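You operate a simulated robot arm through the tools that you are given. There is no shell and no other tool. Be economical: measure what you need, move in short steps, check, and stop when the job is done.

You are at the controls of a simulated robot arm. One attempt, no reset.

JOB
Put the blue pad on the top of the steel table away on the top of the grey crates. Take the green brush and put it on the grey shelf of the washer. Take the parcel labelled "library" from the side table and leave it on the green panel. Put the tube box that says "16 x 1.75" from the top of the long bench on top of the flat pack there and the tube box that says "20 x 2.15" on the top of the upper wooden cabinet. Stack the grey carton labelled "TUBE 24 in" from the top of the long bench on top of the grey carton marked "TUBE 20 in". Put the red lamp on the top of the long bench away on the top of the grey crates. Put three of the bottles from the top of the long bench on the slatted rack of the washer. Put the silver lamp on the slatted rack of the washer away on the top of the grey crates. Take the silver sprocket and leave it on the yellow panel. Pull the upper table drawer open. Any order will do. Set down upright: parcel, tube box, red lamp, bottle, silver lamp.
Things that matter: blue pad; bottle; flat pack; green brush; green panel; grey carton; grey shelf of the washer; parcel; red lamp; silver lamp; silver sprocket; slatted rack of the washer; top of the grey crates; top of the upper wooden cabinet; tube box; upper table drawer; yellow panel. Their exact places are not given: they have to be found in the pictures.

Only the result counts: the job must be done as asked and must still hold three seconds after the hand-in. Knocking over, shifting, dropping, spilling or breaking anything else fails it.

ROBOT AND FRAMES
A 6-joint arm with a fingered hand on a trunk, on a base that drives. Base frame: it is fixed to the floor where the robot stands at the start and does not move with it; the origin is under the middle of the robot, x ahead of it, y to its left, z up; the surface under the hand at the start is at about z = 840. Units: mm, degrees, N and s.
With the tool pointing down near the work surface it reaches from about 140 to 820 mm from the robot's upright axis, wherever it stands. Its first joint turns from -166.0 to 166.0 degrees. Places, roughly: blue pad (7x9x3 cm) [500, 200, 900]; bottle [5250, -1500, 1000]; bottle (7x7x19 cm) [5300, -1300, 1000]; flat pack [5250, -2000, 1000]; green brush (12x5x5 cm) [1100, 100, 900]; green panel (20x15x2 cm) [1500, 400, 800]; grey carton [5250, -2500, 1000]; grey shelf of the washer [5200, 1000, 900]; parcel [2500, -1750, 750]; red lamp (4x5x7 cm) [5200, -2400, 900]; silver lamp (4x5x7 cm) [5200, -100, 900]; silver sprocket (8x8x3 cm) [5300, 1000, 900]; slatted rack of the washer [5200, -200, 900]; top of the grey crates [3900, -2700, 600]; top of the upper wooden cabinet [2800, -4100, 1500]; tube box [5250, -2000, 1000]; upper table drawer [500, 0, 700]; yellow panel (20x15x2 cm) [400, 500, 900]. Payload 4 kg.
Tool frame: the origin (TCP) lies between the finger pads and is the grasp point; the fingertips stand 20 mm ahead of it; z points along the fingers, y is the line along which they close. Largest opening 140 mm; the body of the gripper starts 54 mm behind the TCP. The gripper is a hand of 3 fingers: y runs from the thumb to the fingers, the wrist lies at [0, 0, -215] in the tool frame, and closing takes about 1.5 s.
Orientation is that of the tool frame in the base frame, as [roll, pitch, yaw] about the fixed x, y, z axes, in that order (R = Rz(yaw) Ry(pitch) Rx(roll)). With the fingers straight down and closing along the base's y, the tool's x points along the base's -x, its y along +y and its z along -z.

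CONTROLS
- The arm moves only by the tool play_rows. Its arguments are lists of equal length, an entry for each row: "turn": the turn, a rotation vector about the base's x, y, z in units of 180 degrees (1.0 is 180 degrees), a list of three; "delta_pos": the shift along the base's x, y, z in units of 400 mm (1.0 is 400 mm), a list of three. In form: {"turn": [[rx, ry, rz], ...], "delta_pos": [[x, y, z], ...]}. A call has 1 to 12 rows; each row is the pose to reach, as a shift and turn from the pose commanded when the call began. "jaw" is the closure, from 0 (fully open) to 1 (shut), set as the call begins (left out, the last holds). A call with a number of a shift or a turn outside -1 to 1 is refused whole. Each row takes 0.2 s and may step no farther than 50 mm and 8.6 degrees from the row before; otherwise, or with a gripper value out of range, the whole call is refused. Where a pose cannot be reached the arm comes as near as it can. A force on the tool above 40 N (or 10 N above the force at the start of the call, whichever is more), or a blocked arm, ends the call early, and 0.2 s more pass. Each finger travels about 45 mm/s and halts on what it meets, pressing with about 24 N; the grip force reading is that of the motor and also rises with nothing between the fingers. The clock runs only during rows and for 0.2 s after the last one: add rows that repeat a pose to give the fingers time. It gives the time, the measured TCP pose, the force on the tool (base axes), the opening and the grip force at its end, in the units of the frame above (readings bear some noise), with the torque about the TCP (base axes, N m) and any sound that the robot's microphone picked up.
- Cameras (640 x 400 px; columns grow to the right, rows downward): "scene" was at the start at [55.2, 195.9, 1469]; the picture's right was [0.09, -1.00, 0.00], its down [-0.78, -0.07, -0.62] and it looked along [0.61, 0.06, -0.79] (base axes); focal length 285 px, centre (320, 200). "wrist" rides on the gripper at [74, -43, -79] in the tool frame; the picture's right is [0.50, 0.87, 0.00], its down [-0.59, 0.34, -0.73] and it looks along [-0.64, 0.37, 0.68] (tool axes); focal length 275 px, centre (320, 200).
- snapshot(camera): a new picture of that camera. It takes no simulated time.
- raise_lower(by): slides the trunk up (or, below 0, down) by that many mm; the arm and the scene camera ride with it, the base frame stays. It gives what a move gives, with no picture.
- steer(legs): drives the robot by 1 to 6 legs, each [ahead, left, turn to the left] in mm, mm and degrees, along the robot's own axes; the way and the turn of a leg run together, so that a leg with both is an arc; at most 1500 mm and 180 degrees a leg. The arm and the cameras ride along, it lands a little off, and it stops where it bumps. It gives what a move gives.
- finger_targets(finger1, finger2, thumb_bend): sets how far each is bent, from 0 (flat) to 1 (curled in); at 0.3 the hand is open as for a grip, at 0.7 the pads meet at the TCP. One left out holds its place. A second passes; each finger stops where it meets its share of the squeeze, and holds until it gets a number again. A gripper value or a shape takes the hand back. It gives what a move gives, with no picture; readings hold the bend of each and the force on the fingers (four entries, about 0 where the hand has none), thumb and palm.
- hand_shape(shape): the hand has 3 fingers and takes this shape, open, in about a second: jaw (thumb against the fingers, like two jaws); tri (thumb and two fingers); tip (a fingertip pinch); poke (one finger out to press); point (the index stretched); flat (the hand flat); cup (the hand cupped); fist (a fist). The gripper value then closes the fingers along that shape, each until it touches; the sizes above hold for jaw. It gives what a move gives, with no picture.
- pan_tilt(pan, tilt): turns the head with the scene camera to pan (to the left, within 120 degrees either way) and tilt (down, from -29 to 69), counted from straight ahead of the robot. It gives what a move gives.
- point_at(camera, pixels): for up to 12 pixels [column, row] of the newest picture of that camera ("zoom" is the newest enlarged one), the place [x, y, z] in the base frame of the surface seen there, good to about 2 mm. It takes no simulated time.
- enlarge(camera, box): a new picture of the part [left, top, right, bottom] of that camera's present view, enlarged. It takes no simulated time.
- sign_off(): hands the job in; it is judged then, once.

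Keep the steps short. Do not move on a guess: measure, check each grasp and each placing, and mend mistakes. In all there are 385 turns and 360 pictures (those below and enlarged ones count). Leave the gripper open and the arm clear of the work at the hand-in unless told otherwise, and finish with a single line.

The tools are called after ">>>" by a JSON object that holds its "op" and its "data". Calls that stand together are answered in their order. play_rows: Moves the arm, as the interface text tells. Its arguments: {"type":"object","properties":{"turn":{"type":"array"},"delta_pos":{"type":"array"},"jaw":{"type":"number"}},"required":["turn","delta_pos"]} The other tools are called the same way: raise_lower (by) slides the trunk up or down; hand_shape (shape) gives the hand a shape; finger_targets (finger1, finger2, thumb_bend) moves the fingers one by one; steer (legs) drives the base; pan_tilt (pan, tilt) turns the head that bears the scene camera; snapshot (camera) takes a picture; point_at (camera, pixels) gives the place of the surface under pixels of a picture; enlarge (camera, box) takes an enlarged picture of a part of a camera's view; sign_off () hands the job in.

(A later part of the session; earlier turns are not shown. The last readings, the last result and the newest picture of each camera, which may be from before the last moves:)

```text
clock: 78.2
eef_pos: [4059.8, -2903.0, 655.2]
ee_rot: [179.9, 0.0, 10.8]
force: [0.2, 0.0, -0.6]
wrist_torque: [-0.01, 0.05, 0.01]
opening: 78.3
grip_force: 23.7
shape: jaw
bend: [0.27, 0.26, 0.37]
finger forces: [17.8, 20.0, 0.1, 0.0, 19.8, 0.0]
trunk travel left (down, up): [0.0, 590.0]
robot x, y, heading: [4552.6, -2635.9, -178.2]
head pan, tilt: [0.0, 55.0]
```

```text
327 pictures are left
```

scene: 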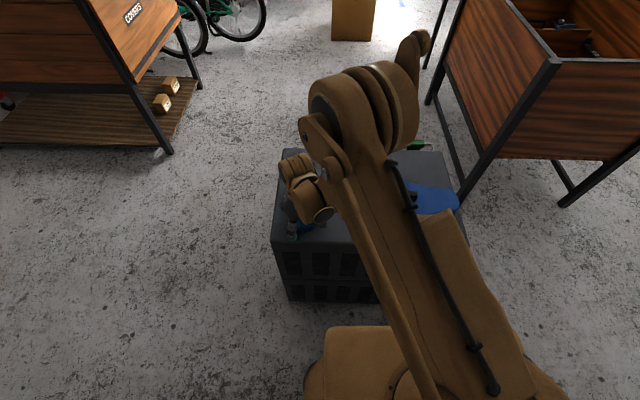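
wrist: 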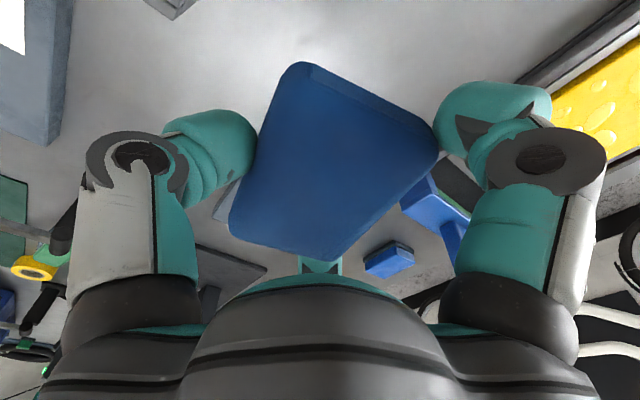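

Reached 655 with no contact force. Lower 2 mm more and open.

>>> {"op": "play_rows", "data": {"turn": [[0, 0, 0]], "delta_pos": [[0, 0, -0.004]]}}

>>> {"op": "play_rows", "data": {"turn": [[0, 0, 0], [0, 0, 0], [0, 0, 0], [0, 0, 0], [0, 0, 0], [0, 0, 0]], "delta_pos": [[0, 0, 0], [0, 0, 0], [0, 0, 0], [0, 0, 0], [0, 0, 0], [0, 0, 0]], "jaw": 0}}

>>> {"op": "play_rows", "data": {"turn": [[0, 0, 0], [0, 0, 0], [0, 0, 0], [0, 0, 0], [0, 0, 0], [0, 0, 0], [0, 0, 0], [0, 0, 0]], "delta_pos": [[0, 0, 0.1], [0, 0, 0.22], [0, 0, 0.34], [0, 0, 0.46], [0, 0, 0.58], [0, 0, 0.7], [0, 0, 0.82], [0, 0, 0.94]]}}

>>> {"op": "snapshot", "data": {"camera": "scene"}}

```text
clock: 78.6
eef_pos: [4060.7, -2900.5, 654.7]
ee_rot: [-180.0, 0.0, 10.8]
force: [-0.4, 0.5, -0.3]
wrist_torque: [-0.01, 0.03, 0.02]
opening: 78.1
grip_force: 23.6
shape: jaw
bend: [0.27, 0.26, 0.37]
finger forces: [17.8, 20.1, 0.2, 0.0, 19.8, 0.1]
trunk travel left (down, up): [0.0, 590.0]
robot x, y, heading: [4557.2, -2641.9, -178.4]
head pan, tilt: [0.0, 55.0]
```

```text
clock: 80.0
eef_pos: [4060.5, -2902.5, 655.0]
ee_rot: [-179.9, 0.0, 10.8]
force: [-0.9, -0.3, 0.3]
wrist_torque: [-0.01, -0.01, 0.0]
opening: 140.0
grip_force: 0.1
shape: jaw
bend: [0.3, 0.3, 0.3]
finger forces: [0.0, 0.0, 0.1, 0.0, 0.1, 0.0]
trunk travel left (down, up): [0.0, 590.0]
robot x, y, heading: [4553.8, -2638.6, -178.1]
head pan, tilt: [0.0, 55.0]
```

```text
clock: 81.8
eef_pos: [4060.6, -2902.4, 1033.4]
ee_rot: [-180.0, 0.1, 10.8]
force: [0.5, -0.2, -0.2]
wrist_torque: [-0.01, 0.03, 0.0]
opening: 139.9
grip_force: 0.0
shape: jaw
bend: [0.3, 0.3, 0.3]
finger forces: [0.2, 0.1, 0.1, 0.0, 0.0, 0.0]
trunk travel left (down, up): [0.0, 590.0]
robot x, y, heading: [4555.3, -2640.3, -178.1]
head pan, tilt: [0.0, 55.0]
```

```text
326 pictures are left
```

scene: 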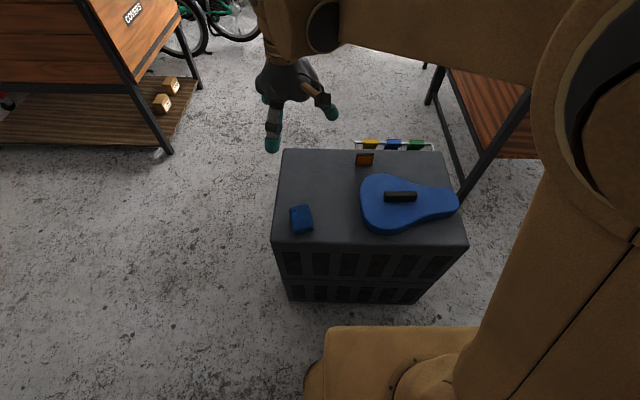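

Pad is on the crates. Raise the trunk and turn to face the bench for the red lamp.

>>> {"op": "raise_lower", "data": {"by": 150}}

>>> {"op": "steer", "data": {"legs": [[0, 0, 178]]}}

>>> {"op": "pan_tilt", "data": {"pan": 0, "tilt": 50}}

>>> {"op": "snapshot", "data": {"camera": "scene"}}

>>> {"op": "snapshot", "data": {"camera": "wrist"}}

```text
clock: 83.5
eef_pos: [4059.1, -2903.0, 1181.2]
ee_rot: [-180.0, 0.0, 10.8]
force: [-0.3, 0.0, 0.0]
wrist_torque: [-0.02, 0.02, 0.02]
opening: 140.2
grip_force: 0.1
shape: jaw
bend: [0.3, 0.3, 0.3]
finger forces: [0.0, 0.1, 0.1, 0.0, 0.0, 0.1]
trunk travel left (down, up): [-150.0, 440.0]
robot x, y, heading: [4552.3, -2641.8, -178.4]
head pan, tilt: [0.0, 55.0]
```

```text
clock: 91.2
eef_pos: [5059.8, -2398.0, 1183.0]
ee_rot: [180.0, 0.0, -171.6]
force: [-1.1, -0.2, 0.1]
wrist_torque: [0.02, 0.0, -0.02]
opening: 140.3
grip_force: 0.1
shape: jaw
bend: [0.3, 0.3, 0.3]
finger forces: [0.0, 0.0, 0.0, 0.1, 0.0, 0.1]
trunk travel left (down, up): [-150.0, 440.0]
robot x, y, heading: [4555.2, -2640.6, -0.6]
head pan, tilt: [0.0, 55.0]
```

```text
clock: 91.8
eef_pos: [5059.2, -2398.3, 1181.6]
ee_rot: [-179.9, 0.0, -171.5]
force: [0.6, -0.5, -0.4]
wrist_torque: [0.01, 0.03, -0.02]
opening: 140.1
grip_force: 0.0
shape: jaw
bend: [0.3, 0.3, 0.3]
finger forces: [0.0, 0.0, 0.0, 0.0, 0.1, 0.1]
trunk travel left (down, up): [-150.0, 440.0]
robot x, y, heading: [4554.9, -2639.0, -0.6]
head pan, tilt: [0.0, 50.0]
```

```text
325 pictures are left
```

scene: 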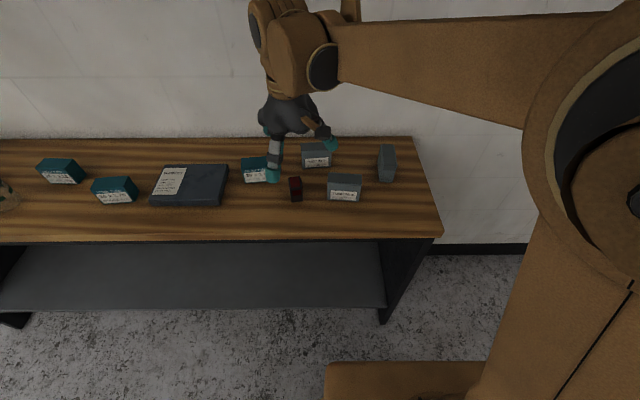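

```text
324 pictures are left
```

wrist: 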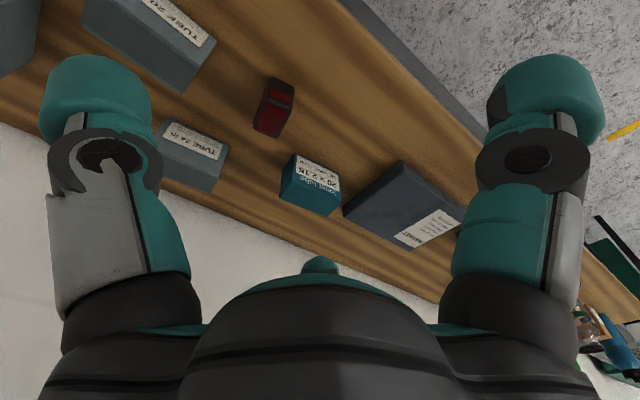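

I enlarge the lamp and cartons in the scene view to measure orientation.

>>> {"op": "enlarge", "data": {"camera": "scene", "box": [230, 135, 410, 215]}}

>>> {"op": "enlarge", "data": {"camera": "wrist", "box": [80, 20, 380, 220]}}

>>> {"op": "point_at", "data": {"camera": "zoom", "pixels": [[400, 128], [415, 132], [440, 141], [410, 170], [395, 230], [425, 190]]}}

```text
3.56 times, centred on (320, 175) of scene
```

zoom: 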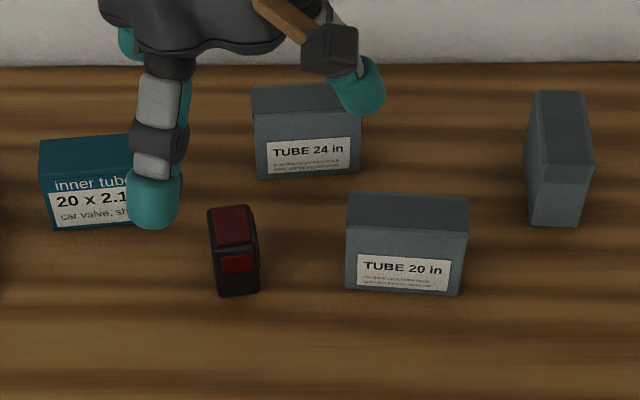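

```text
2.00 times, centred on (230, 120) of wrist
```

zoom: 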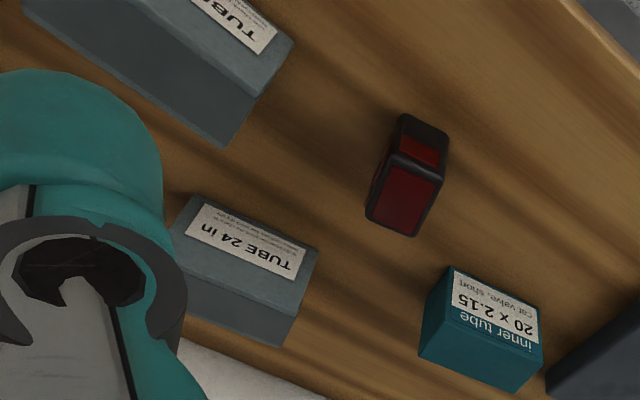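

```text
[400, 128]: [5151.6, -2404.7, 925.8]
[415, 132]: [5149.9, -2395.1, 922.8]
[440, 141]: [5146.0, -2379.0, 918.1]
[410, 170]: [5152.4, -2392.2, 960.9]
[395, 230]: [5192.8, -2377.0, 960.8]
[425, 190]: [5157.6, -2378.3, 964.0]
```

>>> {"op": "point_at", "data": {"camera": "zoom", "pixels": [[398, 160], [436, 183], [412, 231], [373, 213], [405, 195]]}}

```text
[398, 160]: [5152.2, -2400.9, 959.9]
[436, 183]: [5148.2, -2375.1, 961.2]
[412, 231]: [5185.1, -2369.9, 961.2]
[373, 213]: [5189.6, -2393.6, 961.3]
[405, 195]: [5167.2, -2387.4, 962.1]
```

Lamp centre (5169,−2385), turned ~9° like the hand. The carton is near, so I pre-close to ~90 mm, and go down to z≈960 first.

>>> {"op": "play_rows", "data": {"turn": [[0, 0, 0], [0, 0, 0], [0, 0, 0], [0, 0, 0], [0, 0, 0], [0, 0, 0], [0, 0, 0]], "delta_pos": [[0.1, 0.01, 0], [0.2, 0.02, 0], [0.275, 0.033, 0], [0.275, 0.033, -0.12], [0.275, 0.033, -0.24], [0.275, 0.033, -0.36], [0.275, 0.033, -0.48]], "jaw": 0.36}}

>>> {"op": "snapshot", "data": {"camera": "wrist"}}

>>> {"op": "enlarge", "data": {"camera": "scene", "box": [210, 100, 410, 225]}}

```text
clock: 93.4
eef_pos: [5169.7, -2385.4, 986.7]
ee_rot: [179.9, 0.0, -171.6]
force: [-0.7, 1.4, 0.5]
wrist_torque: [0.04, 0.03, -0.01]
opening: 90.2
grip_force: 0.0
shape: jaw
bend: [0.29, 0.29, 0.27]
finger forces: [0.1, 0.0, 0.0, 0.0, 0.0, 0.1]
trunk travel left (down, up): [-150.0, 440.0]
robot x, y, heading: [4555.2, -2637.8, -0.7]
head pan, tilt: [0.0, 50.0]
```

```text
321 pictures are left
```

wrist: 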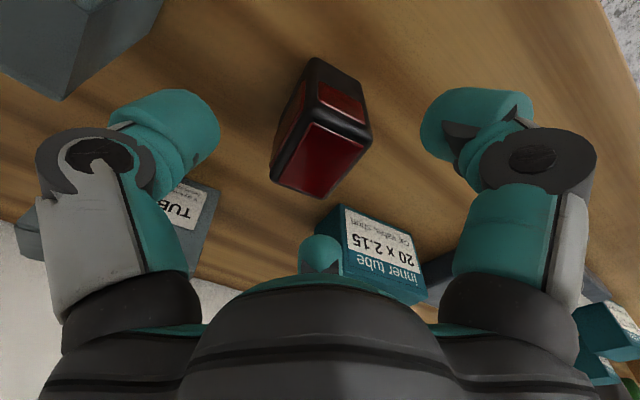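

```text
3.20 times, centred on (310, 162) of scene
```

zoom: 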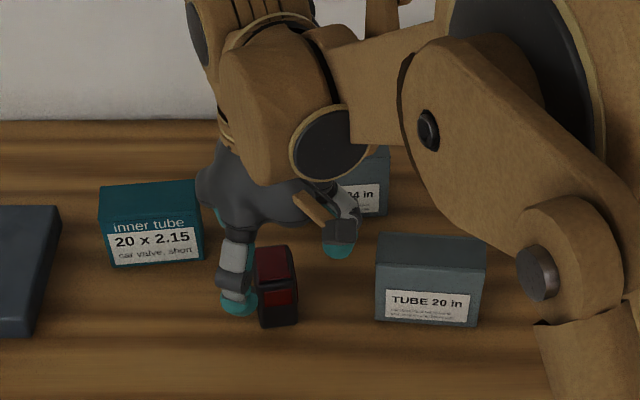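

Clear. Lower 58 mm to z≈928 and close.

>>> {"op": "play_rows", "data": {"turn": [[0, 0, 0], [0, 0, 0]], "delta_pos": [[0, 0, -0.1], [0, 0, -0.146]]}}

>>> {"op": "play_rows", "data": {"turn": [[0, 0, 0], [0, 0, 0], [0, 0, 0], [0, 0, 0], [0, 0, 0], [0, 0, 0], [0, 0, 0]], "delta_pos": [[0, 0, 0], [0, 0, 0], [0, 0, 0], [0, 0, 0], [0, 0, 0], [0, 0, 0], [0, 0, 0]], "jaw": 1}}

>>> {"op": "play_rows", "data": {"turn": [[0, 0, 0], [0, 0, 0], [0, 0, 0], [0, 0, 0], [0, 0, 0], [0, 0, 0]], "delta_pos": [[0, 0, 0.08], [0, 0, 0.2], [0, 0, 0.32], [0, 0, 0.44], [0, 0, 0.56], [0, 0, 0.65]]}}

>>> {"op": "snapshot", "data": {"camera": "wrist"}}

```text
clock: 94.0
eef_pos: [5169.2, -2384.0, 930.3]
ee_rot: [180.0, 0.0, -171.5]
force: [1.5, 1.4, 1.0]
wrist_torque: [-0.02, 0.01, 0.01]
opening: 90.1
grip_force: 0.0
shape: jaw
bend: [0.29, 0.29, 0.27]
finger forces: [0.0, 0.0, 0.0, 0.0, 0.1, 0.0]
trunk travel left (down, up): [-150.0, 440.0]
robot x, y, heading: [4556.5, -2641.6, -0.6]
head pan, tilt: [0.0, 50.0]
```

```text
clock: 95.6
eef_pos: [5168.8, -2383.6, 930.5]
ee_rot: [-180.0, 0.0, -171.6]
force: [0.0, -0.4, 0.1]
wrist_torque: [0.01, 0.03, -0.02]
opening: 44.5
grip_force: 24.4
shape: jaw
bend: [0.4, 0.4, 0.45]
finger forces: [21.2, 20.4, 0.1, 0.1, 21.4, 0.0]
trunk travel left (down, up): [-150.0, 440.0]
robot x, y, heading: [4553.5, -2640.2, -0.6]
head pan, tilt: [0.0, 50.0]
```

```text
clock: 97.0
eef_pos: [5167.4, -2386.0, 1190.3]
ee_rot: [179.9, 0.0, -171.6]
force: [0.2, 0.2, -1.6]
wrist_torque: [0.01, -0.03, -0.02]
opening: 45.0
grip_force: 23.9
shape: jaw
bend: [0.4, 0.4, 0.45]
finger forces: [21.1, 20.4, 0.1, 0.0, 21.2, 0.0]
trunk travel left (down, up): [-150.0, 440.0]
robot x, y, heading: [4553.1, -2643.1, -0.8]
head pan, tilt: [0.0, 50.0]
```

```text
319 pictures are left
```

wrist: 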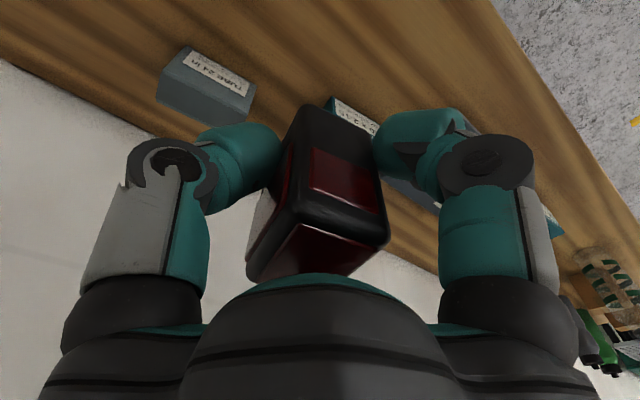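

The lamp is held. Turn back to the crates and lower the trunk.

>>> {"op": "steer", "data": {"legs": [[0, 0, -179.3]]}}

>>> {"op": "raise_lower", "data": {"by": -150}}

>>> {"op": "snapshot", "data": {"camera": "scene"}}

```text
clock: 104.7
eef_pos: [3945.0, -2905.0, 1190.0]
ee_rot: [-180.0, 0.0, 9.5]
force: [0.4, 0.0, -0.6]
wrist_torque: [0.0, 0.01, -0.01]
opening: 44.4
grip_force: 24.0
shape: jaw
bend: [0.4, 0.4, 0.45]
finger forces: [20.6, 21.1, 0.0, 0.1, 20.6, 0.0]
trunk travel left (down, up): [-150.0, 440.0]
robot x, y, heading: [4555.0, -2637.4, -179.8]
head pan, tilt: [0.0, 50.0]
```

```text
clock: 106.5
eef_pos: [3946.9, -2904.4, 1040.1]
ee_rot: [180.0, 0.0, 9.5]
force: [1.2, 0.3, 0.0]
wrist_torque: [-0.02, 0.01, 0.02]
opening: 44.3
grip_force: 24.3
shape: jaw
bend: [0.4, 0.4, 0.45]
finger forces: [20.6, 21.0, 0.0, 0.0, 20.5, 0.1]
trunk travel left (down, up): [0.0, 590.0]
robot x, y, heading: [4557.4, -2640.9, -179.7]
head pan, tilt: [0.0, 50.0]
```

```text
318 pictures are left
```

scene: 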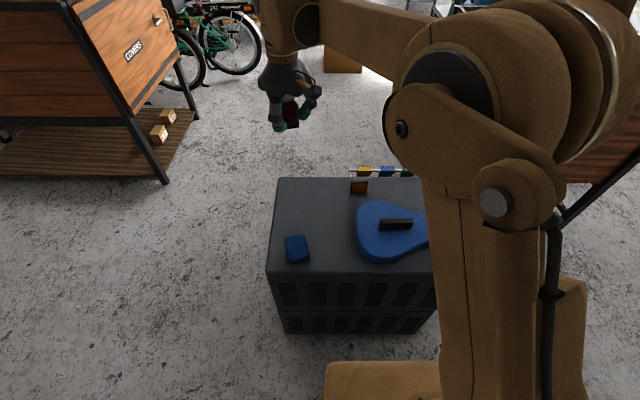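

Lower to z≈663 at (3937,−2895).

>>> {"op": "play_rows", "data": {"turn": [[0, 0, 0], [0, 0, 0], [0, 0, 0], [0, 0, 0], [0, 0, 0], [0, 0, 0], [0, 0, 0], [0, 0, 0], [0, 0, 0]], "delta_pos": [[-0.025, 0.025, -0.1], [-0.025, 0.025, -0.22], [-0.025, 0.025, -0.34], [-0.025, 0.025, -0.46], [-0.025, 0.025, -0.58], [-0.025, 0.025, -0.7], [-0.025, 0.025, -0.82], [-0.025, 0.025, -0.9], [-0.025, 0.025, -0.942]]}}

>>> {"op": "play_rows", "data": {"turn": [[0, 0, 0]], "delta_pos": [[0, 0, -0.006]]}}

```text
clock: 108.5
eef_pos: [3936.7, -2894.8, 662.4]
ee_rot: [179.9, -0.1, 9.4]
force: [0.6, 1.1, -0.1]
wrist_torque: [0.02, -0.02, 0.02]
opening: 44.0
grip_force: 24.0
shape: jaw
bend: [0.4, 0.4, 0.45]
finger forces: [20.8, 20.7, 0.0, 0.0, 20.3, 0.1]
trunk travel left (down, up): [0.0, 590.0]
robot x, y, heading: [4556.1, -2640.7, -179.7]
head pan, tilt: [0.0, 50.0]
```

```text
clock: 108.9
eef_pos: [3936.8, -2893.3, 661.8]
ee_rot: [-180.0, 0.0, 9.4]
force: [-0.5, 0.0, 0.0]
wrist_torque: [0.02, -0.01, 0.04]
opening: 44.1
grip_force: 24.0
shape: jaw
bend: [0.4, 0.4, 0.45]
finger forces: [20.7, 20.7, 0.1, 0.0, 20.4, 0.0]
trunk travel left (down, up): [0.0, 590.0]
robot x, y, heading: [4554.6, -2638.8, -179.6]
head pan, tilt: [0.0, 50.0]
```

>>> {"op": "play_rows", "data": {"turn": [[0, 0, 0], [0, 0, 0]], "delta_pos": [[0, 0, -0.005], [0, 0, -0.005]]}}

>>> {"op": "snapshot", "data": {"camera": "wrist"}}

```text
clock: 109.5
eef_pos: [3936.3, -2893.4, 659.2]
ee_rot: [180.0, 0.0, 9.5]
force: [-0.3, 0.2, -0.5]
wrist_torque: [0.0, 0.02, 0.03]
opening: 44.2
grip_force: 24.4
shape: jaw
bend: [0.4, 0.4, 0.45]
finger forces: [20.8, 20.8, 0.0, 0.1, 20.3, 0.0]
trunk travel left (down, up): [0.0, 590.0]
robot x, y, heading: [4555.3, -2638.7, -179.5]
head pan, tilt: [0.0, 50.0]
```

```text
317 pictures are left
```

wrist: 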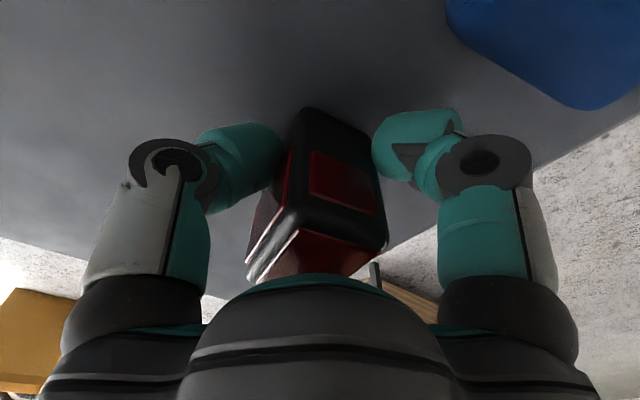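

No contact yet; lower in 2 mm steps watching force.

>>> {"op": "play_rows", "data": {"turn": [[0, 0, 0], [0, 0, 0]], "delta_pos": [[0, 0, -0.003], [0, 0, -0.006]]}}

>>> {"op": "play_rows", "data": {"turn": [[0, 0, 0], [0, 0, 0]], "delta_pos": [[0, 0, -0.003], [0, 0, -0.006]]}}

```text
clock: 110.1
eef_pos: [3936.2, -2894.7, 656.7]
ee_rot: [-180.0, 0.1, 9.4]
force: [-1.2, 0.9, 15.2]
wrist_torque: [0.03, 0.06, 0.02]
opening: 44.7
grip_force: 24.6
shape: jaw
bend: [0.4, 0.4, 0.45]
finger forces: [23.4, 23.2, 0.1, 0.0, 24.8, 0.1]
trunk travel left (down, up): [0.0, 590.0]
robot x, y, heading: [4551.2, -2637.7, -179.8]
head pan, tilt: [0.0, 50.0]
```

```text
clock: 110.7
eef_pos: [3936.8, -2893.1, 655.3]
ee_rot: [180.0, 0.2, 9.4]
force: [-4.6, 0.6, 34.2]
wrist_torque: [0.0, 0.08, -0.01]
opening: 46.0
grip_force: 24.2
shape: jaw
bend: [0.4, 0.39, 0.45]
finger forces: [26.6, 26.8, 0.1, 0.0, 30.5, 0.0]
trunk travel left (down, up): [0.0, 590.0]
robot x, y, heading: [4553.0, -2636.1, -179.6]
head pan, tilt: [0.0, 50.0]
```

Contact. Ease up ~2.5 mm, open, and lift.

>>> {"op": "play_rows", "data": {"turn": [[0, 0, 0]], "delta_pos": [[0, 0, 0.007]]}}

>>> {"op": "play_rows", "data": {"turn": [[0, 0, 0], [0, 0, 0], [0, 0, 0], [0, 0, 0], [0, 0, 0], [0, 0, 0]], "delta_pos": [[0, 0, 0], [0, 0, 0], [0, 0, 0], [0, 0, 0], [0, 0, 0], [0, 0, 0]], "jaw": 0.3}}

>>> {"op": "play_rows", "data": {"turn": [[0, 0, 0], [0, 0, 0], [0, 0, 0], [0, 0, 0], [0, 0, 0], [0, 0, 0], [0, 0, 0], [0, 0, 0]], "delta_pos": [[0, 0, 0.1], [0, 0, 0.22], [0, 0, 0.34], [0, 0, 0.46], [0, 0, 0.58], [0, 0, 0.7], [0, 0, 0.82], [0, 0, 0.94]]}}

>>> {"op": "raise_lower", "data": {"by": 150}}

>>> {"op": "snapshot", "data": {"camera": "scene"}}

```text
clock: 111.1
eef_pos: [3936.3, -2894.2, 655.7]
ee_rot: [180.0, 0.0, 9.4]
force: [1.0, 1.0, 12.0]
wrist_torque: [0.05, 0.04, -0.02]
opening: 45.7
grip_force: 23.8
shape: jaw
bend: [0.4, 0.39, 0.45]
finger forces: [25.6, 23.9, 0.0, 0.0, 26.6, 0.0]
trunk travel left (down, up): [0.0, 590.0]
robot x, y, heading: [4556.1, -2638.4, -179.6]
head pan, tilt: [0.0, 50.0]
```

```text
clock: 112.5
eef_pos: [3935.9, -2894.0, 654.9]
ee_rot: [179.9, 0.1, 9.4]
force: [0.1, 0.4, -1.0]
wrist_torque: [0.01, -0.02, -0.01]
opening: 97.5
grip_force: 0.0
shape: jaw
bend: [0.27, 0.27, 0.25]
finger forces: [0.0, 0.0, 0.0, 0.0, 0.0, 0.0]
trunk travel left (down, up): [0.0, 590.0]
robot x, y, heading: [4554.7, -2635.9, -179.7]
head pan, tilt: [0.0, 50.0]
```

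```text
clock: 114.3
eef_pos: [3933.2, -2896.0, 1033.1]
ee_rot: [180.0, -0.1, 9.4]
force: [-0.8, -0.2, 0.5]
wrist_torque: [0.01, -0.02, -0.01]
opening: 97.5
grip_force: 0.2
shape: jaw
bend: [0.27, 0.27, 0.25]
finger forces: [0.1, 0.1, 0.1, 0.0, 0.0, 0.0]
trunk travel left (down, up): [0.0, 590.0]
robot x, y, heading: [4550.0, -2637.5, -179.8]
head pan, tilt: [0.0, 50.0]
```

```text
clock: 116.0
eef_pos: [3933.8, -2896.6, 1182.0]
ee_rot: [180.0, 0.0, 9.4]
force: [0.8, 0.0, -0.2]
wrist_torque: [0.06, 0.01, 0.02]
opening: 97.2
grip_force: 0.0
shape: jaw
bend: [0.27, 0.27, 0.25]
finger forces: [0.0, 0.0, 0.0, 0.1, 0.0, 0.0]
trunk travel left (down, up): [-150.0, 440.0]
robot x, y, heading: [4557.0, -2641.5, -179.6]
head pan, tilt: [0.0, 50.0]
```

```text
316 pictures are left
```

scene: 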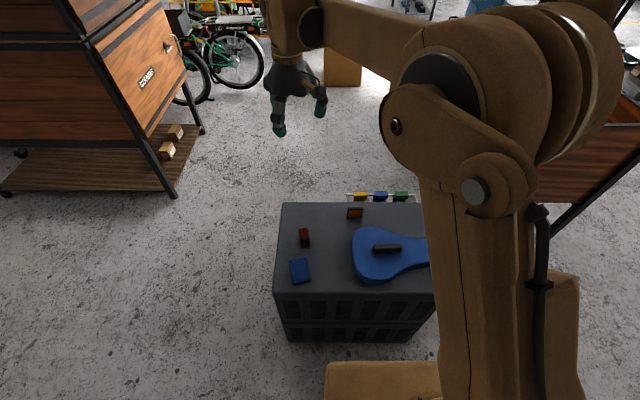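

Red lamp stands. Turn back to the bench for the cartons, moving 80 mm closer.

>>> {"op": "steer", "data": {"legs": [[0, 0, 179.7], [90, 0, 0]]}}

>>> {"op": "snapshot", "data": {"camera": "wrist"}}

>>> {"op": "enlarge", "data": {"camera": "scene", "box": [220, 100, 420, 225]}}

```text
clock: 124.4
eef_pos: [5270.4, -2393.3, 1180.9]
ee_rot: [179.9, -0.1, -171.4]
force: [-0.5, -0.4, -0.2]
wrist_torque: [-0.02, 0.03, 0.03]
opening: 97.5
grip_force: 0.1
shape: jaw
bend: [0.27, 0.27, 0.25]
finger forces: [0.1, 0.0, 0.1, 0.0, 0.0, 0.0]
trunk travel left (down, up): [-150.0, 440.0]
robot x, y, heading: [4645.3, -2639.6, -0.5]
head pan, tilt: [0.0, 50.0]
```

```text
315 pictures are left
```

wrist: 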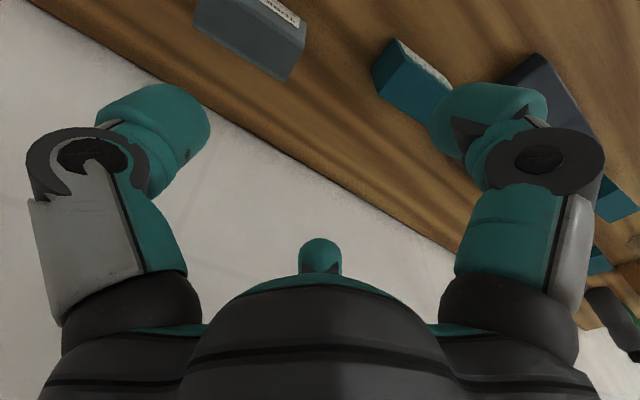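

```text
3.20 times, centred on (320, 162) of scene
```

zoom: 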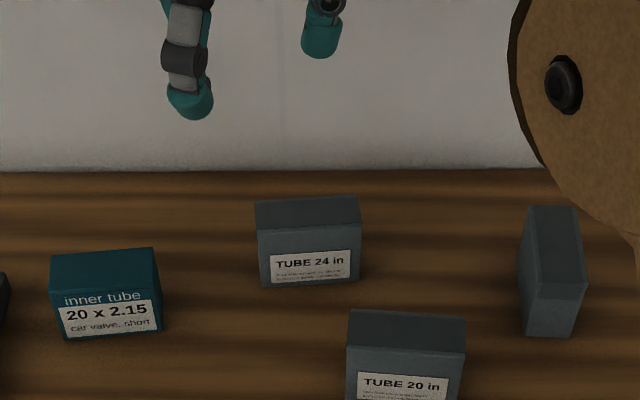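

Measure the top corners of both cartons.

>>> {"op": "point_at", "data": {"camera": "zoom", "pixels": [[260, 206], [354, 201], [357, 220], [262, 229], [355, 316], [463, 322], [463, 345], [350, 339], [310, 214], [408, 330], [320, 300], [440, 250]]}}

```text
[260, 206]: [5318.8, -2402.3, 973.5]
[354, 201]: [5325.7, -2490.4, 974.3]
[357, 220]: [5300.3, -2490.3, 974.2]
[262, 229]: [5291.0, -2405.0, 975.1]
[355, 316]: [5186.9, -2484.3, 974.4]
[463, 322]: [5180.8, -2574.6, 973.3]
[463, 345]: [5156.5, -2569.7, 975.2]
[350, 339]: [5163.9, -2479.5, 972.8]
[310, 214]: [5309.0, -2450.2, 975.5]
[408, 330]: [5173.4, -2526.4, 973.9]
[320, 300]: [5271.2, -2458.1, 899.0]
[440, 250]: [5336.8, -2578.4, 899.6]
```

Carton "24": centre (5309,−2447), yaw +5°; "20": centre (5172,−2527), yaw −4°. I check the wall shelf overhead before reaching there.

>>> {"op": "pan_tilt", "data": {"pan": 15, "tilt": 5}}

>>> {"op": "snapshot", "data": {"camera": "scene"}}

>>> {"op": "point_at", "data": {"camera": "scene", "pixels": [[150, 100], [250, 120], [200, 60], [300, 100], [320, 200]]}}

```text
clock: 125.6
eef_pos: [5270.6, -2394.0, 1181.4]
ee_rot: [-180.0, 0.0, -171.4]
force: [0.2, 0.6, 0.4]
wrist_torque: [0.01, 0.02, -0.03]
opening: 97.5
grip_force: 0.0
shape: jaw
bend: [0.27, 0.27, 0.25]
finger forces: [0.1, 0.0, 0.1, 0.0, 0.0, 0.1]
trunk travel left (down, up): [-150.0, 440.0]
robot x, y, heading: [4648.1, -2637.8, -0.6]
head pan, tilt: [15.0, 5.0]
```

```text
313 pictures are left
```

scene: 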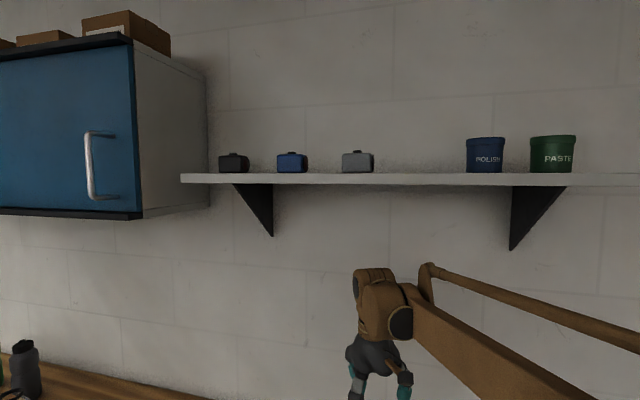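

```text
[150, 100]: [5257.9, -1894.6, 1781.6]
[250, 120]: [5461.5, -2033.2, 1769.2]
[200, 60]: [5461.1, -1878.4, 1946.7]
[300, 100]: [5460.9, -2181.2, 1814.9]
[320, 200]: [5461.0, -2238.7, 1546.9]
```

Shelf is at z≈1600, above the arm. Pick carton "24".

>>> {"op": "play_rows", "data": {"turn": [[0, 0, -0.018], [0, 0, -0.018], [0, 0, -0.018], [0, 0, -0.018], [0, 0, -0.018], [0, 0, -0.018], [0, 0, -0.018]], "delta_pos": [[0.05, -0.07, 0], [0.0965, -0.134, 0], [0.0965, -0.134, -0.12], [0.0965, -0.134, -0.24], [0.0965, -0.134, -0.36], [0.0965, -0.134, -0.46], [0.0965, -0.134, -0.46]], "jaw": 0}}

>>> {"op": "pan_tilt", "data": {"pan": 0, "tilt": 45}}

>>> {"op": "enlarge", "data": {"camera": "scene", "box": [220, 50, 420, 225]}}

>>> {"op": "snapshot", "data": {"camera": "wrist"}}

```text
clock: 127.2
eef_pos: [5309.5, -2443.5, 997.1]
ee_rot: [180.0, -0.1, -174.8]
force: [-0.1, -0.1, 0.2]
wrist_torque: [0.0, -0.02, 0.0]
opening: 139.8
grip_force: 0.2
shape: jaw
bend: [0.3, 0.3, 0.3]
finger forces: [0.1, 0.1, 0.1, 0.0, 0.0, 0.0]
trunk travel left (down, up): [-150.0, 440.0]
robot x, y, heading: [4647.6, -2637.3, -0.5]
head pan, tilt: [15.0, 5.0]
```

```text
clock: 128.2
eef_pos: [5308.7, -2444.0, 997.4]
ee_rot: [-180.0, 0.0, -174.7]
force: [0.5, -0.5, 0.8]
wrist_torque: [0.01, -0.04, 0.03]
opening: 140.1
grip_force: 0.1
shape: jaw
bend: [0.3, 0.3, 0.3]
finger forces: [0.0, 0.0, 0.1, 0.0, 0.0, 0.1]
trunk travel left (down, up): [-150.0, 440.0]
robot x, y, heading: [4647.5, -2638.2, -0.6]
head pan, tilt: [0.0, 45.0]
```

```text
2.29 times, centred on (320, 138) of scene
```

zoom: 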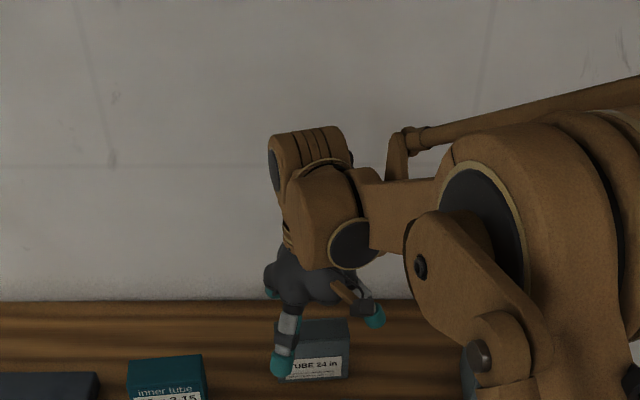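

```text
311 pictures are left
```

wrist: 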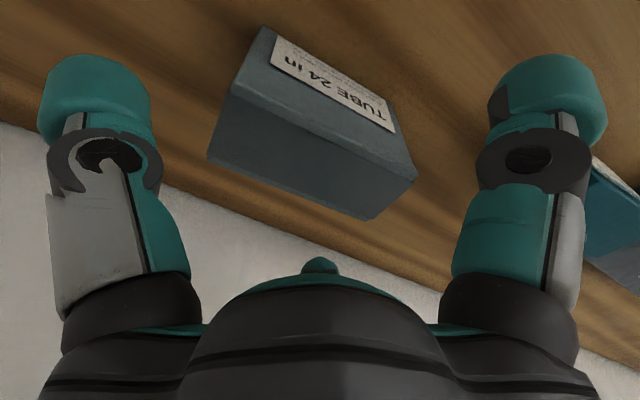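

Well aligned. Down to 948, close.

>>> {"op": "play_rows", "data": {"turn": [[0, 0, 0], [0, 0, 0]], "delta_pos": [[0, -0.005, -0.06], [0, -0.005, -0.12]]}}

>>> {"op": "play_rows", "data": {"turn": [[0, 0, 0], [0, 0, 0], [0, 0, 0], [0, 0, 0], [0, 0, 0], [0, 0, 0], [0, 0, 0]], "delta_pos": [[0, 0, 0], [0, 0, 0], [0, 0, 0], [0, 0, 0], [0, 0, 0], [0, 0, 0], [0, 0, 0]], "jaw": 1}}

>>> {"op": "play_rows", "data": {"turn": [[0, 0, 0], [0, 0, 0], [0, 0, 0], [0, 0, 0]], "delta_pos": [[0, 0, 0.08], [0, 0, 0.2], [0, 0, 0.32], [0, 0, 0.4]]}}

>>> {"op": "snapshot", "data": {"camera": "wrist"}}

```text
clock: 128.8
eef_pos: [5309.1, -2446.6, 950.9]
ee_rot: [179.9, 0.0, -174.8]
force: [0.3, -0.1, 0.0]
wrist_torque: [0.01, 0.0, 0.0]
opening: 139.8
grip_force: 0.1
shape: jaw
bend: [0.3, 0.3, 0.3]
finger forces: [0.1, 0.1, 0.0, 0.1, 0.0, 0.0]
trunk travel left (down, up): [-150.0, 440.0]
robot x, y, heading: [4646.5, -2638.2, -0.6]
head pan, tilt: [0.0, 45.0]
```

```text
clock: 130.4
eef_pos: [5311.6, -2446.8, 950.6]
ee_rot: [179.9, 0.0, -174.8]
force: [-0.7, -0.1, 0.1]
wrist_torque: [-0.01, 0.06, 0.05]
opening: 65.3
grip_force: 24.2
shape: jaw
bend: [0.42, 0.4, 0.3]
finger forces: [19.4, 19.3, 0.1, 0.0, 20.9, 0.0]
trunk travel left (down, up): [-150.0, 440.0]
robot x, y, heading: [4646.6, -2642.5, -0.6]
head pan, tilt: [0.0, 45.0]
```

```text
clock: 131.4
eef_pos: [5310.7, -2450.7, 1111.0]
ee_rot: [180.0, 0.0, -174.9]
force: [0.4, 0.0, -1.8]
wrist_torque: [-0.04, 0.0, -0.02]
opening: 65.0
grip_force: 23.9
shape: jaw
bend: [0.42, 0.4, 0.3]
finger forces: [19.5, 19.4, 0.0, 0.0, 20.7, 0.0]
trunk travel left (down, up): [-150.0, 440.0]
robot x, y, heading: [4645.2, -2639.2, -0.3]
head pan, tilt: [0.0, 45.0]
```

```text
310 pictures are left
```

wrist: 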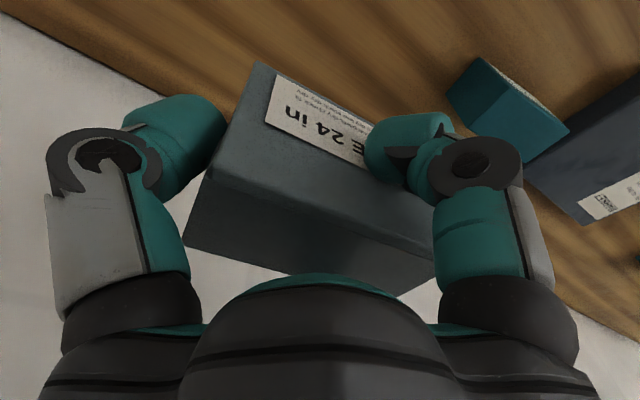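

The opening reads 65 mm, less than the carton's 95: the two fingers straddle its thin end. Check how it hangs.

>>> {"op": "enlarge", "data": {"camera": "scene", "box": [220, 30, 420, 205]}}

>>> {"op": "enlarge", "data": {"camera": "wrist", "box": [120, 40, 520, 300]}}

```text
2.29 times, centred on (320, 118) of scene
```

zoom: 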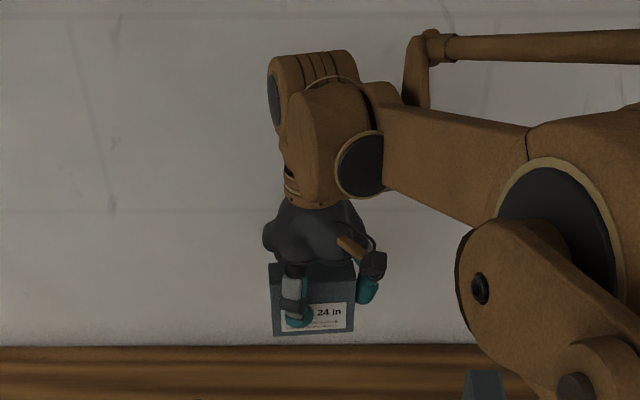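

```text
1.54 times, centred on (320, 170) of wrist
```

zoom: 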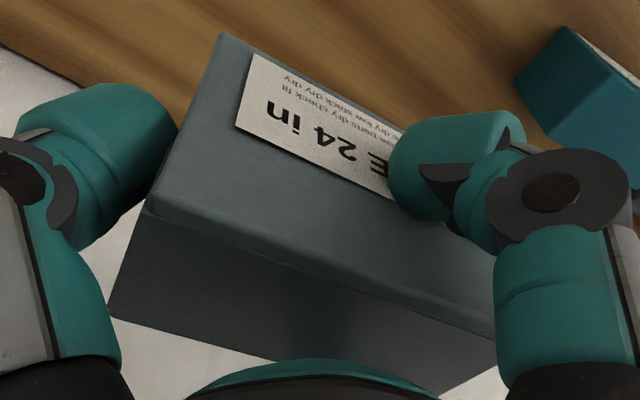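

It hangs upright between fingers front and back. I measure where the carton sits relative to the hand.

>>> {"op": "point_at", "data": {"camera": "zoom", "pixels": [[158, 222], [125, 305], [480, 335], [225, 45], [300, 280]]}}

>>> {"op": "point_at", "data": {"camera": "wrist", "pixels": [[225, 175], [205, 230], [420, 250], [268, 75]]}}

```text
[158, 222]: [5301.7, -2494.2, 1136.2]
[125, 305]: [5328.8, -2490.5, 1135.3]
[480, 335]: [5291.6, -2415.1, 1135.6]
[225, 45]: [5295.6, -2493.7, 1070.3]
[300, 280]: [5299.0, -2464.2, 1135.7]
```

```text
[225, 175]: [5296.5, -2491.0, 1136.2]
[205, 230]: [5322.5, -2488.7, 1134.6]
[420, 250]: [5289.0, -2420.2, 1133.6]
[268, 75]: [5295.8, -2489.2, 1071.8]
```

Carton centre coincides with the TCP, top 24 mm above it. Move over carton "20" with −10° turn, and lower to just above.

>>> {"op": "play_rows", "data": {"turn": [[0, 0, -0.02], [0, 0, -0.04], [0, 0, -0.058], [0, 0, -0.058], [0, 0, -0.058], [0, 0, -0.058], [0, 0, -0.058]], "delta_pos": [[-0.1, -0.06, 0], [-0.2, -0.12, 0], [-0.3, -0.17, 0], [-0.345, -0.19, 0], [-0.345, -0.19, -0.1], [-0.345, -0.19, -0.18], [-0.345, -0.19, -0.193]]}}

>>> {"op": "enlarge", "data": {"camera": "wrist", "box": [120, 20, 520, 300]}}

>>> {"op": "point_at", "data": {"camera": "zoom", "pixels": [[158, 222], [125, 310], [480, 345], [225, 70]]}}

>>> {"op": "enlarge", "data": {"camera": "scene", "box": [240, 70, 420, 230]}}

```text
clock: 133.0
eef_pos: [5169.8, -2525.0, 1032.0]
ee_rot: [180.0, 0.0, 174.9]
force: [-0.3, 0.3, -0.9]
wrist_torque: [-0.01, 0.0, 0.03]
opening: 64.8
grip_force: 24.2
shape: jaw
bend: [0.42, 0.4, 0.3]
finger forces: [19.5, 19.5, 0.0, 0.0, 20.3, 0.0]
trunk travel left (down, up): [-150.0, 440.0]
robot x, y, heading: [4642.5, -2644.3, -0.8]
head pan, tilt: [0.0, 45.0]
```

```text
1.43 times, centred on (320, 160) of wrist
```

zoom: 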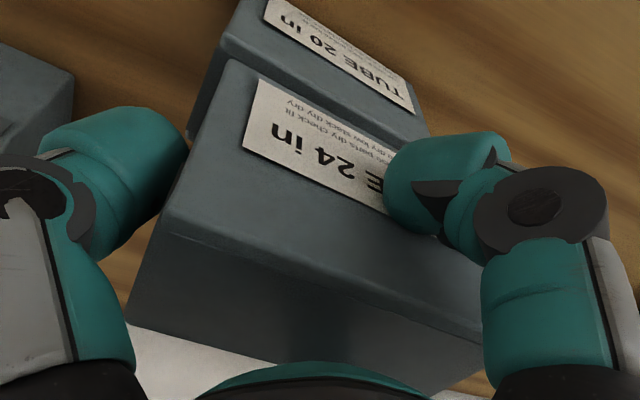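

```text
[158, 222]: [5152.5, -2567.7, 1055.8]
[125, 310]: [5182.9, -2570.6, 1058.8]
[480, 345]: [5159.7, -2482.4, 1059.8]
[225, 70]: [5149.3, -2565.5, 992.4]
```

```text
2.50 times, centred on (330, 150) of scene
```

zoom: 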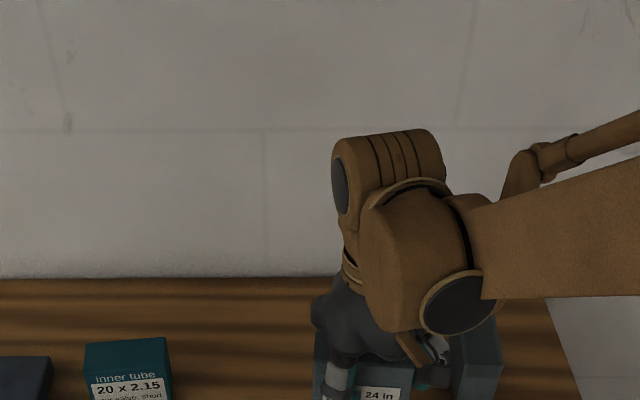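

Slight offset: shift +5 mm x, −2 mm y, and lower in small steps until contact.

>>> {"op": "play_rows", "data": {"turn": [[0, 0, 0], [0, 0, 0]], "delta_pos": [[0.012, -0.005, 0], [0.012, -0.005, -0.006]]}}

>>> {"op": "play_rows", "data": {"turn": [[0, 0, 0], [0, 0, 0]], "delta_pos": [[0, 0, -0.003], [0, 0, -0.006]]}}

>>> {"op": "play_rows", "data": {"turn": [[0, 0, 0], [0, 0, 0]], "delta_pos": [[0, 0, -0.003], [0, 0, -0.006]]}}

```text
clock: 133.6
eef_pos: [5176.1, -2528.4, 1031.6]
ee_rot: [180.0, 0.0, 174.8]
force: [0.5, 0.7, -2.1]
wrist_torque: [-0.02, 0.0, 0.01]
opening: 64.8
grip_force: 23.6
shape: jaw
bend: [0.42, 0.4, 0.3]
finger forces: [19.5, 19.5, 0.0, 0.0, 20.3, 0.1]
trunk travel left (down, up): [-150.0, 440.0]
robot x, y, heading: [4643.2, -2640.0, -0.4]
head pan, tilt: [0.0, 45.0]
```

```text
clock: 134.2
eef_pos: [5176.2, -2527.0, 1028.7]
ee_rot: [-179.9, 0.0, 174.8]
force: [-0.4, -0.5, -1.7]
wrist_torque: [-0.01, 0.0, 0.0]
opening: 64.5
grip_force: 24.1
shape: jaw
bend: [0.42, 0.4, 0.3]
finger forces: [19.6, 19.4, 0.0, 0.0, 20.3, 0.1]
trunk travel left (down, up): [-150.0, 440.0]
robot x, y, heading: [4645.9, -2643.4, -0.6]
head pan, tilt: [0.0, 45.0]
```

```text
clock: 134.8
eef_pos: [5175.4, -2527.0, 1025.2]
ee_rot: [179.9, 0.0, 174.8]
force: [0.1, 0.3, -1.4]
wrist_torque: [-0.01, 0.0, 0.01]
opening: 64.8
grip_force: 23.9
shape: jaw
bend: [0.42, 0.4, 0.3]
finger forces: [19.6, 19.5, 0.0, 0.1, 20.3, 0.0]
trunk travel left (down, up): [-150.0, 440.0]
robot x, y, heading: [4649.6, -2640.5, -0.4]
head pan, tilt: [0.0, 45.0]
```

>>> {"op": "play_rows", "data": {"turn": [[0, 0, 0], [0, 0, 0]], "delta_pos": [[0, 0, -0.003], [0, 0, -0.006]]}}

>>> {"op": "play_rows", "data": {"turn": [[0, 0, 0], [0, 0, 0]], "delta_pos": [[0, 0, -0.003], [0, 0, -0.006]]}}

>>> {"op": "snapshot", "data": {"camera": "wrist"}}

```text
clock: 135.4
eef_pos: [5174.8, -2527.8, 1024.4]
ee_rot: [180.0, 0.1, 174.7]
force: [1.8, -0.6, 16.8]
wrist_torque: [-0.19, 0.01, 0.01]
opening: 64.7
grip_force: 23.6
shape: jaw
bend: [0.42, 0.4, 0.3]
finger forces: [19.8, 21.0, 0.0, 0.0, 24.0, 0.0]
trunk travel left (down, up): [-150.0, 440.0]
robot x, y, heading: [4646.9, -2643.0, -0.4]
head pan, tilt: [0.0, 45.0]
```

```text
clock: 136.2
eef_pos: [5175.1, -2527.7, 1022.4]
ee_rot: [180.0, 0.1, 174.7]
force: [3.4, 0.9, 31.3]
wrist_torque: [-0.32, -0.05, 0.08]
opening: 65.3
grip_force: 24.0
shape: jaw
bend: [0.42, 0.4, 0.29]
finger forces: [23.6, 24.6, 0.0, 0.0, 26.2, 0.1]
trunk travel left (down, up): [-150.0, 440.0]
robot x, y, heading: [4642.6, -2642.6, -0.3]
head pan, tilt: [0.0, 45.0]
stopped in row 2: the force on the tool passed its limit at 41 N (the readings are from after the stop); the commanded pose is now the measured one
```

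```text
305 pictures are left
```

wrist: 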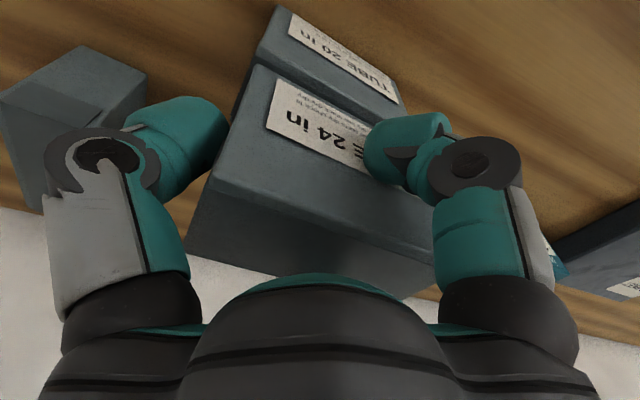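

Firm contact. Ease 2 mm up and open.

>>> {"op": "play_rows", "data": {"turn": [[0, 0, 0]], "delta_pos": [[0, 0, 0.004]]}}

>>> {"op": "play_rows", "data": {"turn": [[0, 0, 0], [0, 0, 0], [0, 0, 0], [0, 0, 0], [0, 0, 0], [0, 0, 0], [0, 0, 0], [0, 0, 0]], "delta_pos": [[0, 0, 0], [0, 0, 0], [0, 0, 0], [0, 0, 0], [0, 0, 0], [0, 0, 0], [0, 0, 0], [0, 0, 0]], "jaw": 0}}

>>> {"op": "snapshot", "data": {"camera": "wrist"}}

```text
clock: 136.6
eef_pos: [5175.3, -2527.2, 1023.1]
ee_rot: [-180.0, 0.2, 174.8]
force: [-0.8, -0.6, 18.7]
wrist_torque: [-0.24, 0.0, 0.04]
opening: 65.1
grip_force: 24.5
shape: jaw
bend: [0.42, 0.4, 0.29]
finger forces: [23.6, 23.0, 0.0, 0.0, 24.8, 0.1]
trunk travel left (down, up): [-150.0, 440.0]
robot x, y, heading: [4643.6, -2639.0, -0.9]
head pan, tilt: [0.0, 45.0]
```

```text
clock: 138.4
eef_pos: [5177.3, -2527.9, 1022.2]
ee_rot: [180.0, 0.1, 174.8]
force: [1.1, 0.3, 0.2]
wrist_torque: [0.02, 0.0, -0.03]
opening: 140.2
grip_force: 0.0
shape: jaw
bend: [0.3, 0.3, 0.3]
finger forces: [0.1, 0.0, 0.0, 0.0, 0.1, 0.0]
trunk travel left (down, up): [-150.0, 440.0]
robot x, y, heading: [4643.3, -2641.1, -0.7]
head pan, tilt: [0.0, 45.0]
```

```text
304 pictures are left
```

wrist: 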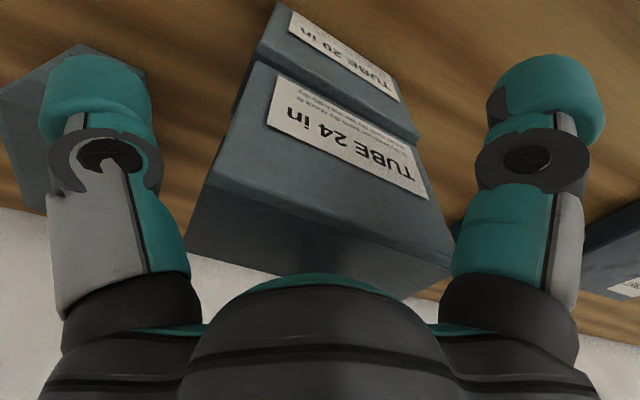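

The carton stands on "20". Lift away and turn the hand −90° (fingers to close along x) for the tube boxes.

>>> {"op": "play_rows", "data": {"turn": [[0, 0, 0], [0, 0, 0], [0, 0, 0], [0, 0, 0]], "delta_pos": [[0, 0, 0.1], [0, 0, 0.22], [0, 0, 0.34], [0, 0, 0.44]]}}

>>> {"op": "play_rows", "data": {"turn": [[0, 0, -0.045], [0, 0, -0.09], [0, 0, -0.135], [0, 0, -0.18], [0, 0, -0.225], [0, 0, -0.27], [0, 0, -0.315], [0, 0, -0.36], [0, 0, -0.405], [0, 0, -0.45], [0, 0, -0.47]], "delta_pos": [[0, 0.1, 0], [0, 0.2, 0], [0, 0.3, 0], [0, 0.4, 0], [0, 0.5, 0], [0, 0.6, 0], [0, 0.6, 0], [0, 0.6, 0], [0, 0.6, 0], [0, 0.6, 0], [0, 0.6, 0]]}}

>>> {"op": "snapshot", "data": {"camera": "scene"}}

>>> {"op": "snapshot", "data": {"camera": "wrist"}}

```text
clock: 139.4
eef_pos: [5173.8, -2529.5, 1199.7]
ee_rot: [-180.0, 0.1, 174.8]
force: [-0.6, -0.1, 0.3]
wrist_torque: [0.0, -0.02, 0.0]
opening: 140.2
grip_force: 0.2
shape: jaw
bend: [0.3, 0.3, 0.3]
finger forces: [0.0, 0.0, 0.0, 0.0, 0.0, 0.0]
trunk travel left (down, up): [-150.0, 440.0]
robot x, y, heading: [4645.0, -2639.4, -0.7]
head pan, tilt: [0.0, 45.0]
```

```text
clock: 141.8
eef_pos: [5176.8, -2288.3, 1199.2]
ee_rot: [-179.9, 0.1, 90.1]
force: [-0.1, 0.3, 0.0]
wrist_torque: [0.03, -0.01, 0.03]
opening: 140.2
grip_force: 0.0
shape: jaw
bend: [0.3, 0.3, 0.3]
finger forces: [0.1, 0.0, 0.1, 0.0, 0.0, 0.0]
trunk travel left (down, up): [-150.0, 440.0]
robot x, y, heading: [4646.1, -2639.9, -0.6]
head pan, tilt: [0.0, 45.0]
```

```text
303 pictures are left
```

scene: 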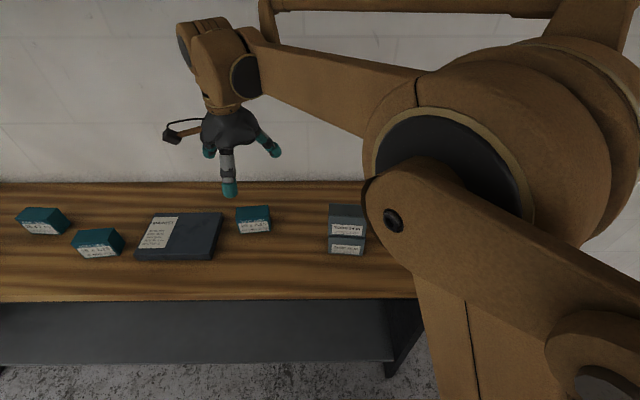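

```text
302 pictures are left
```

wrist: 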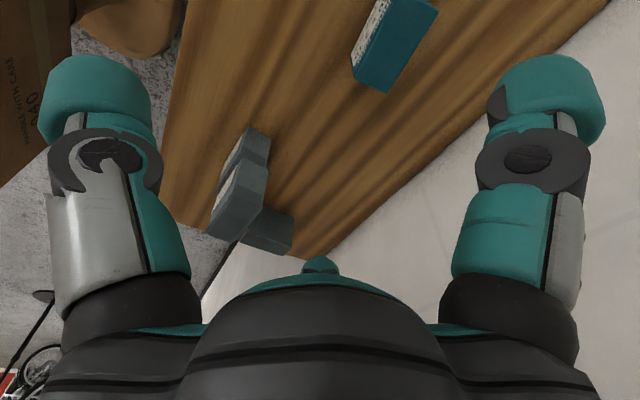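

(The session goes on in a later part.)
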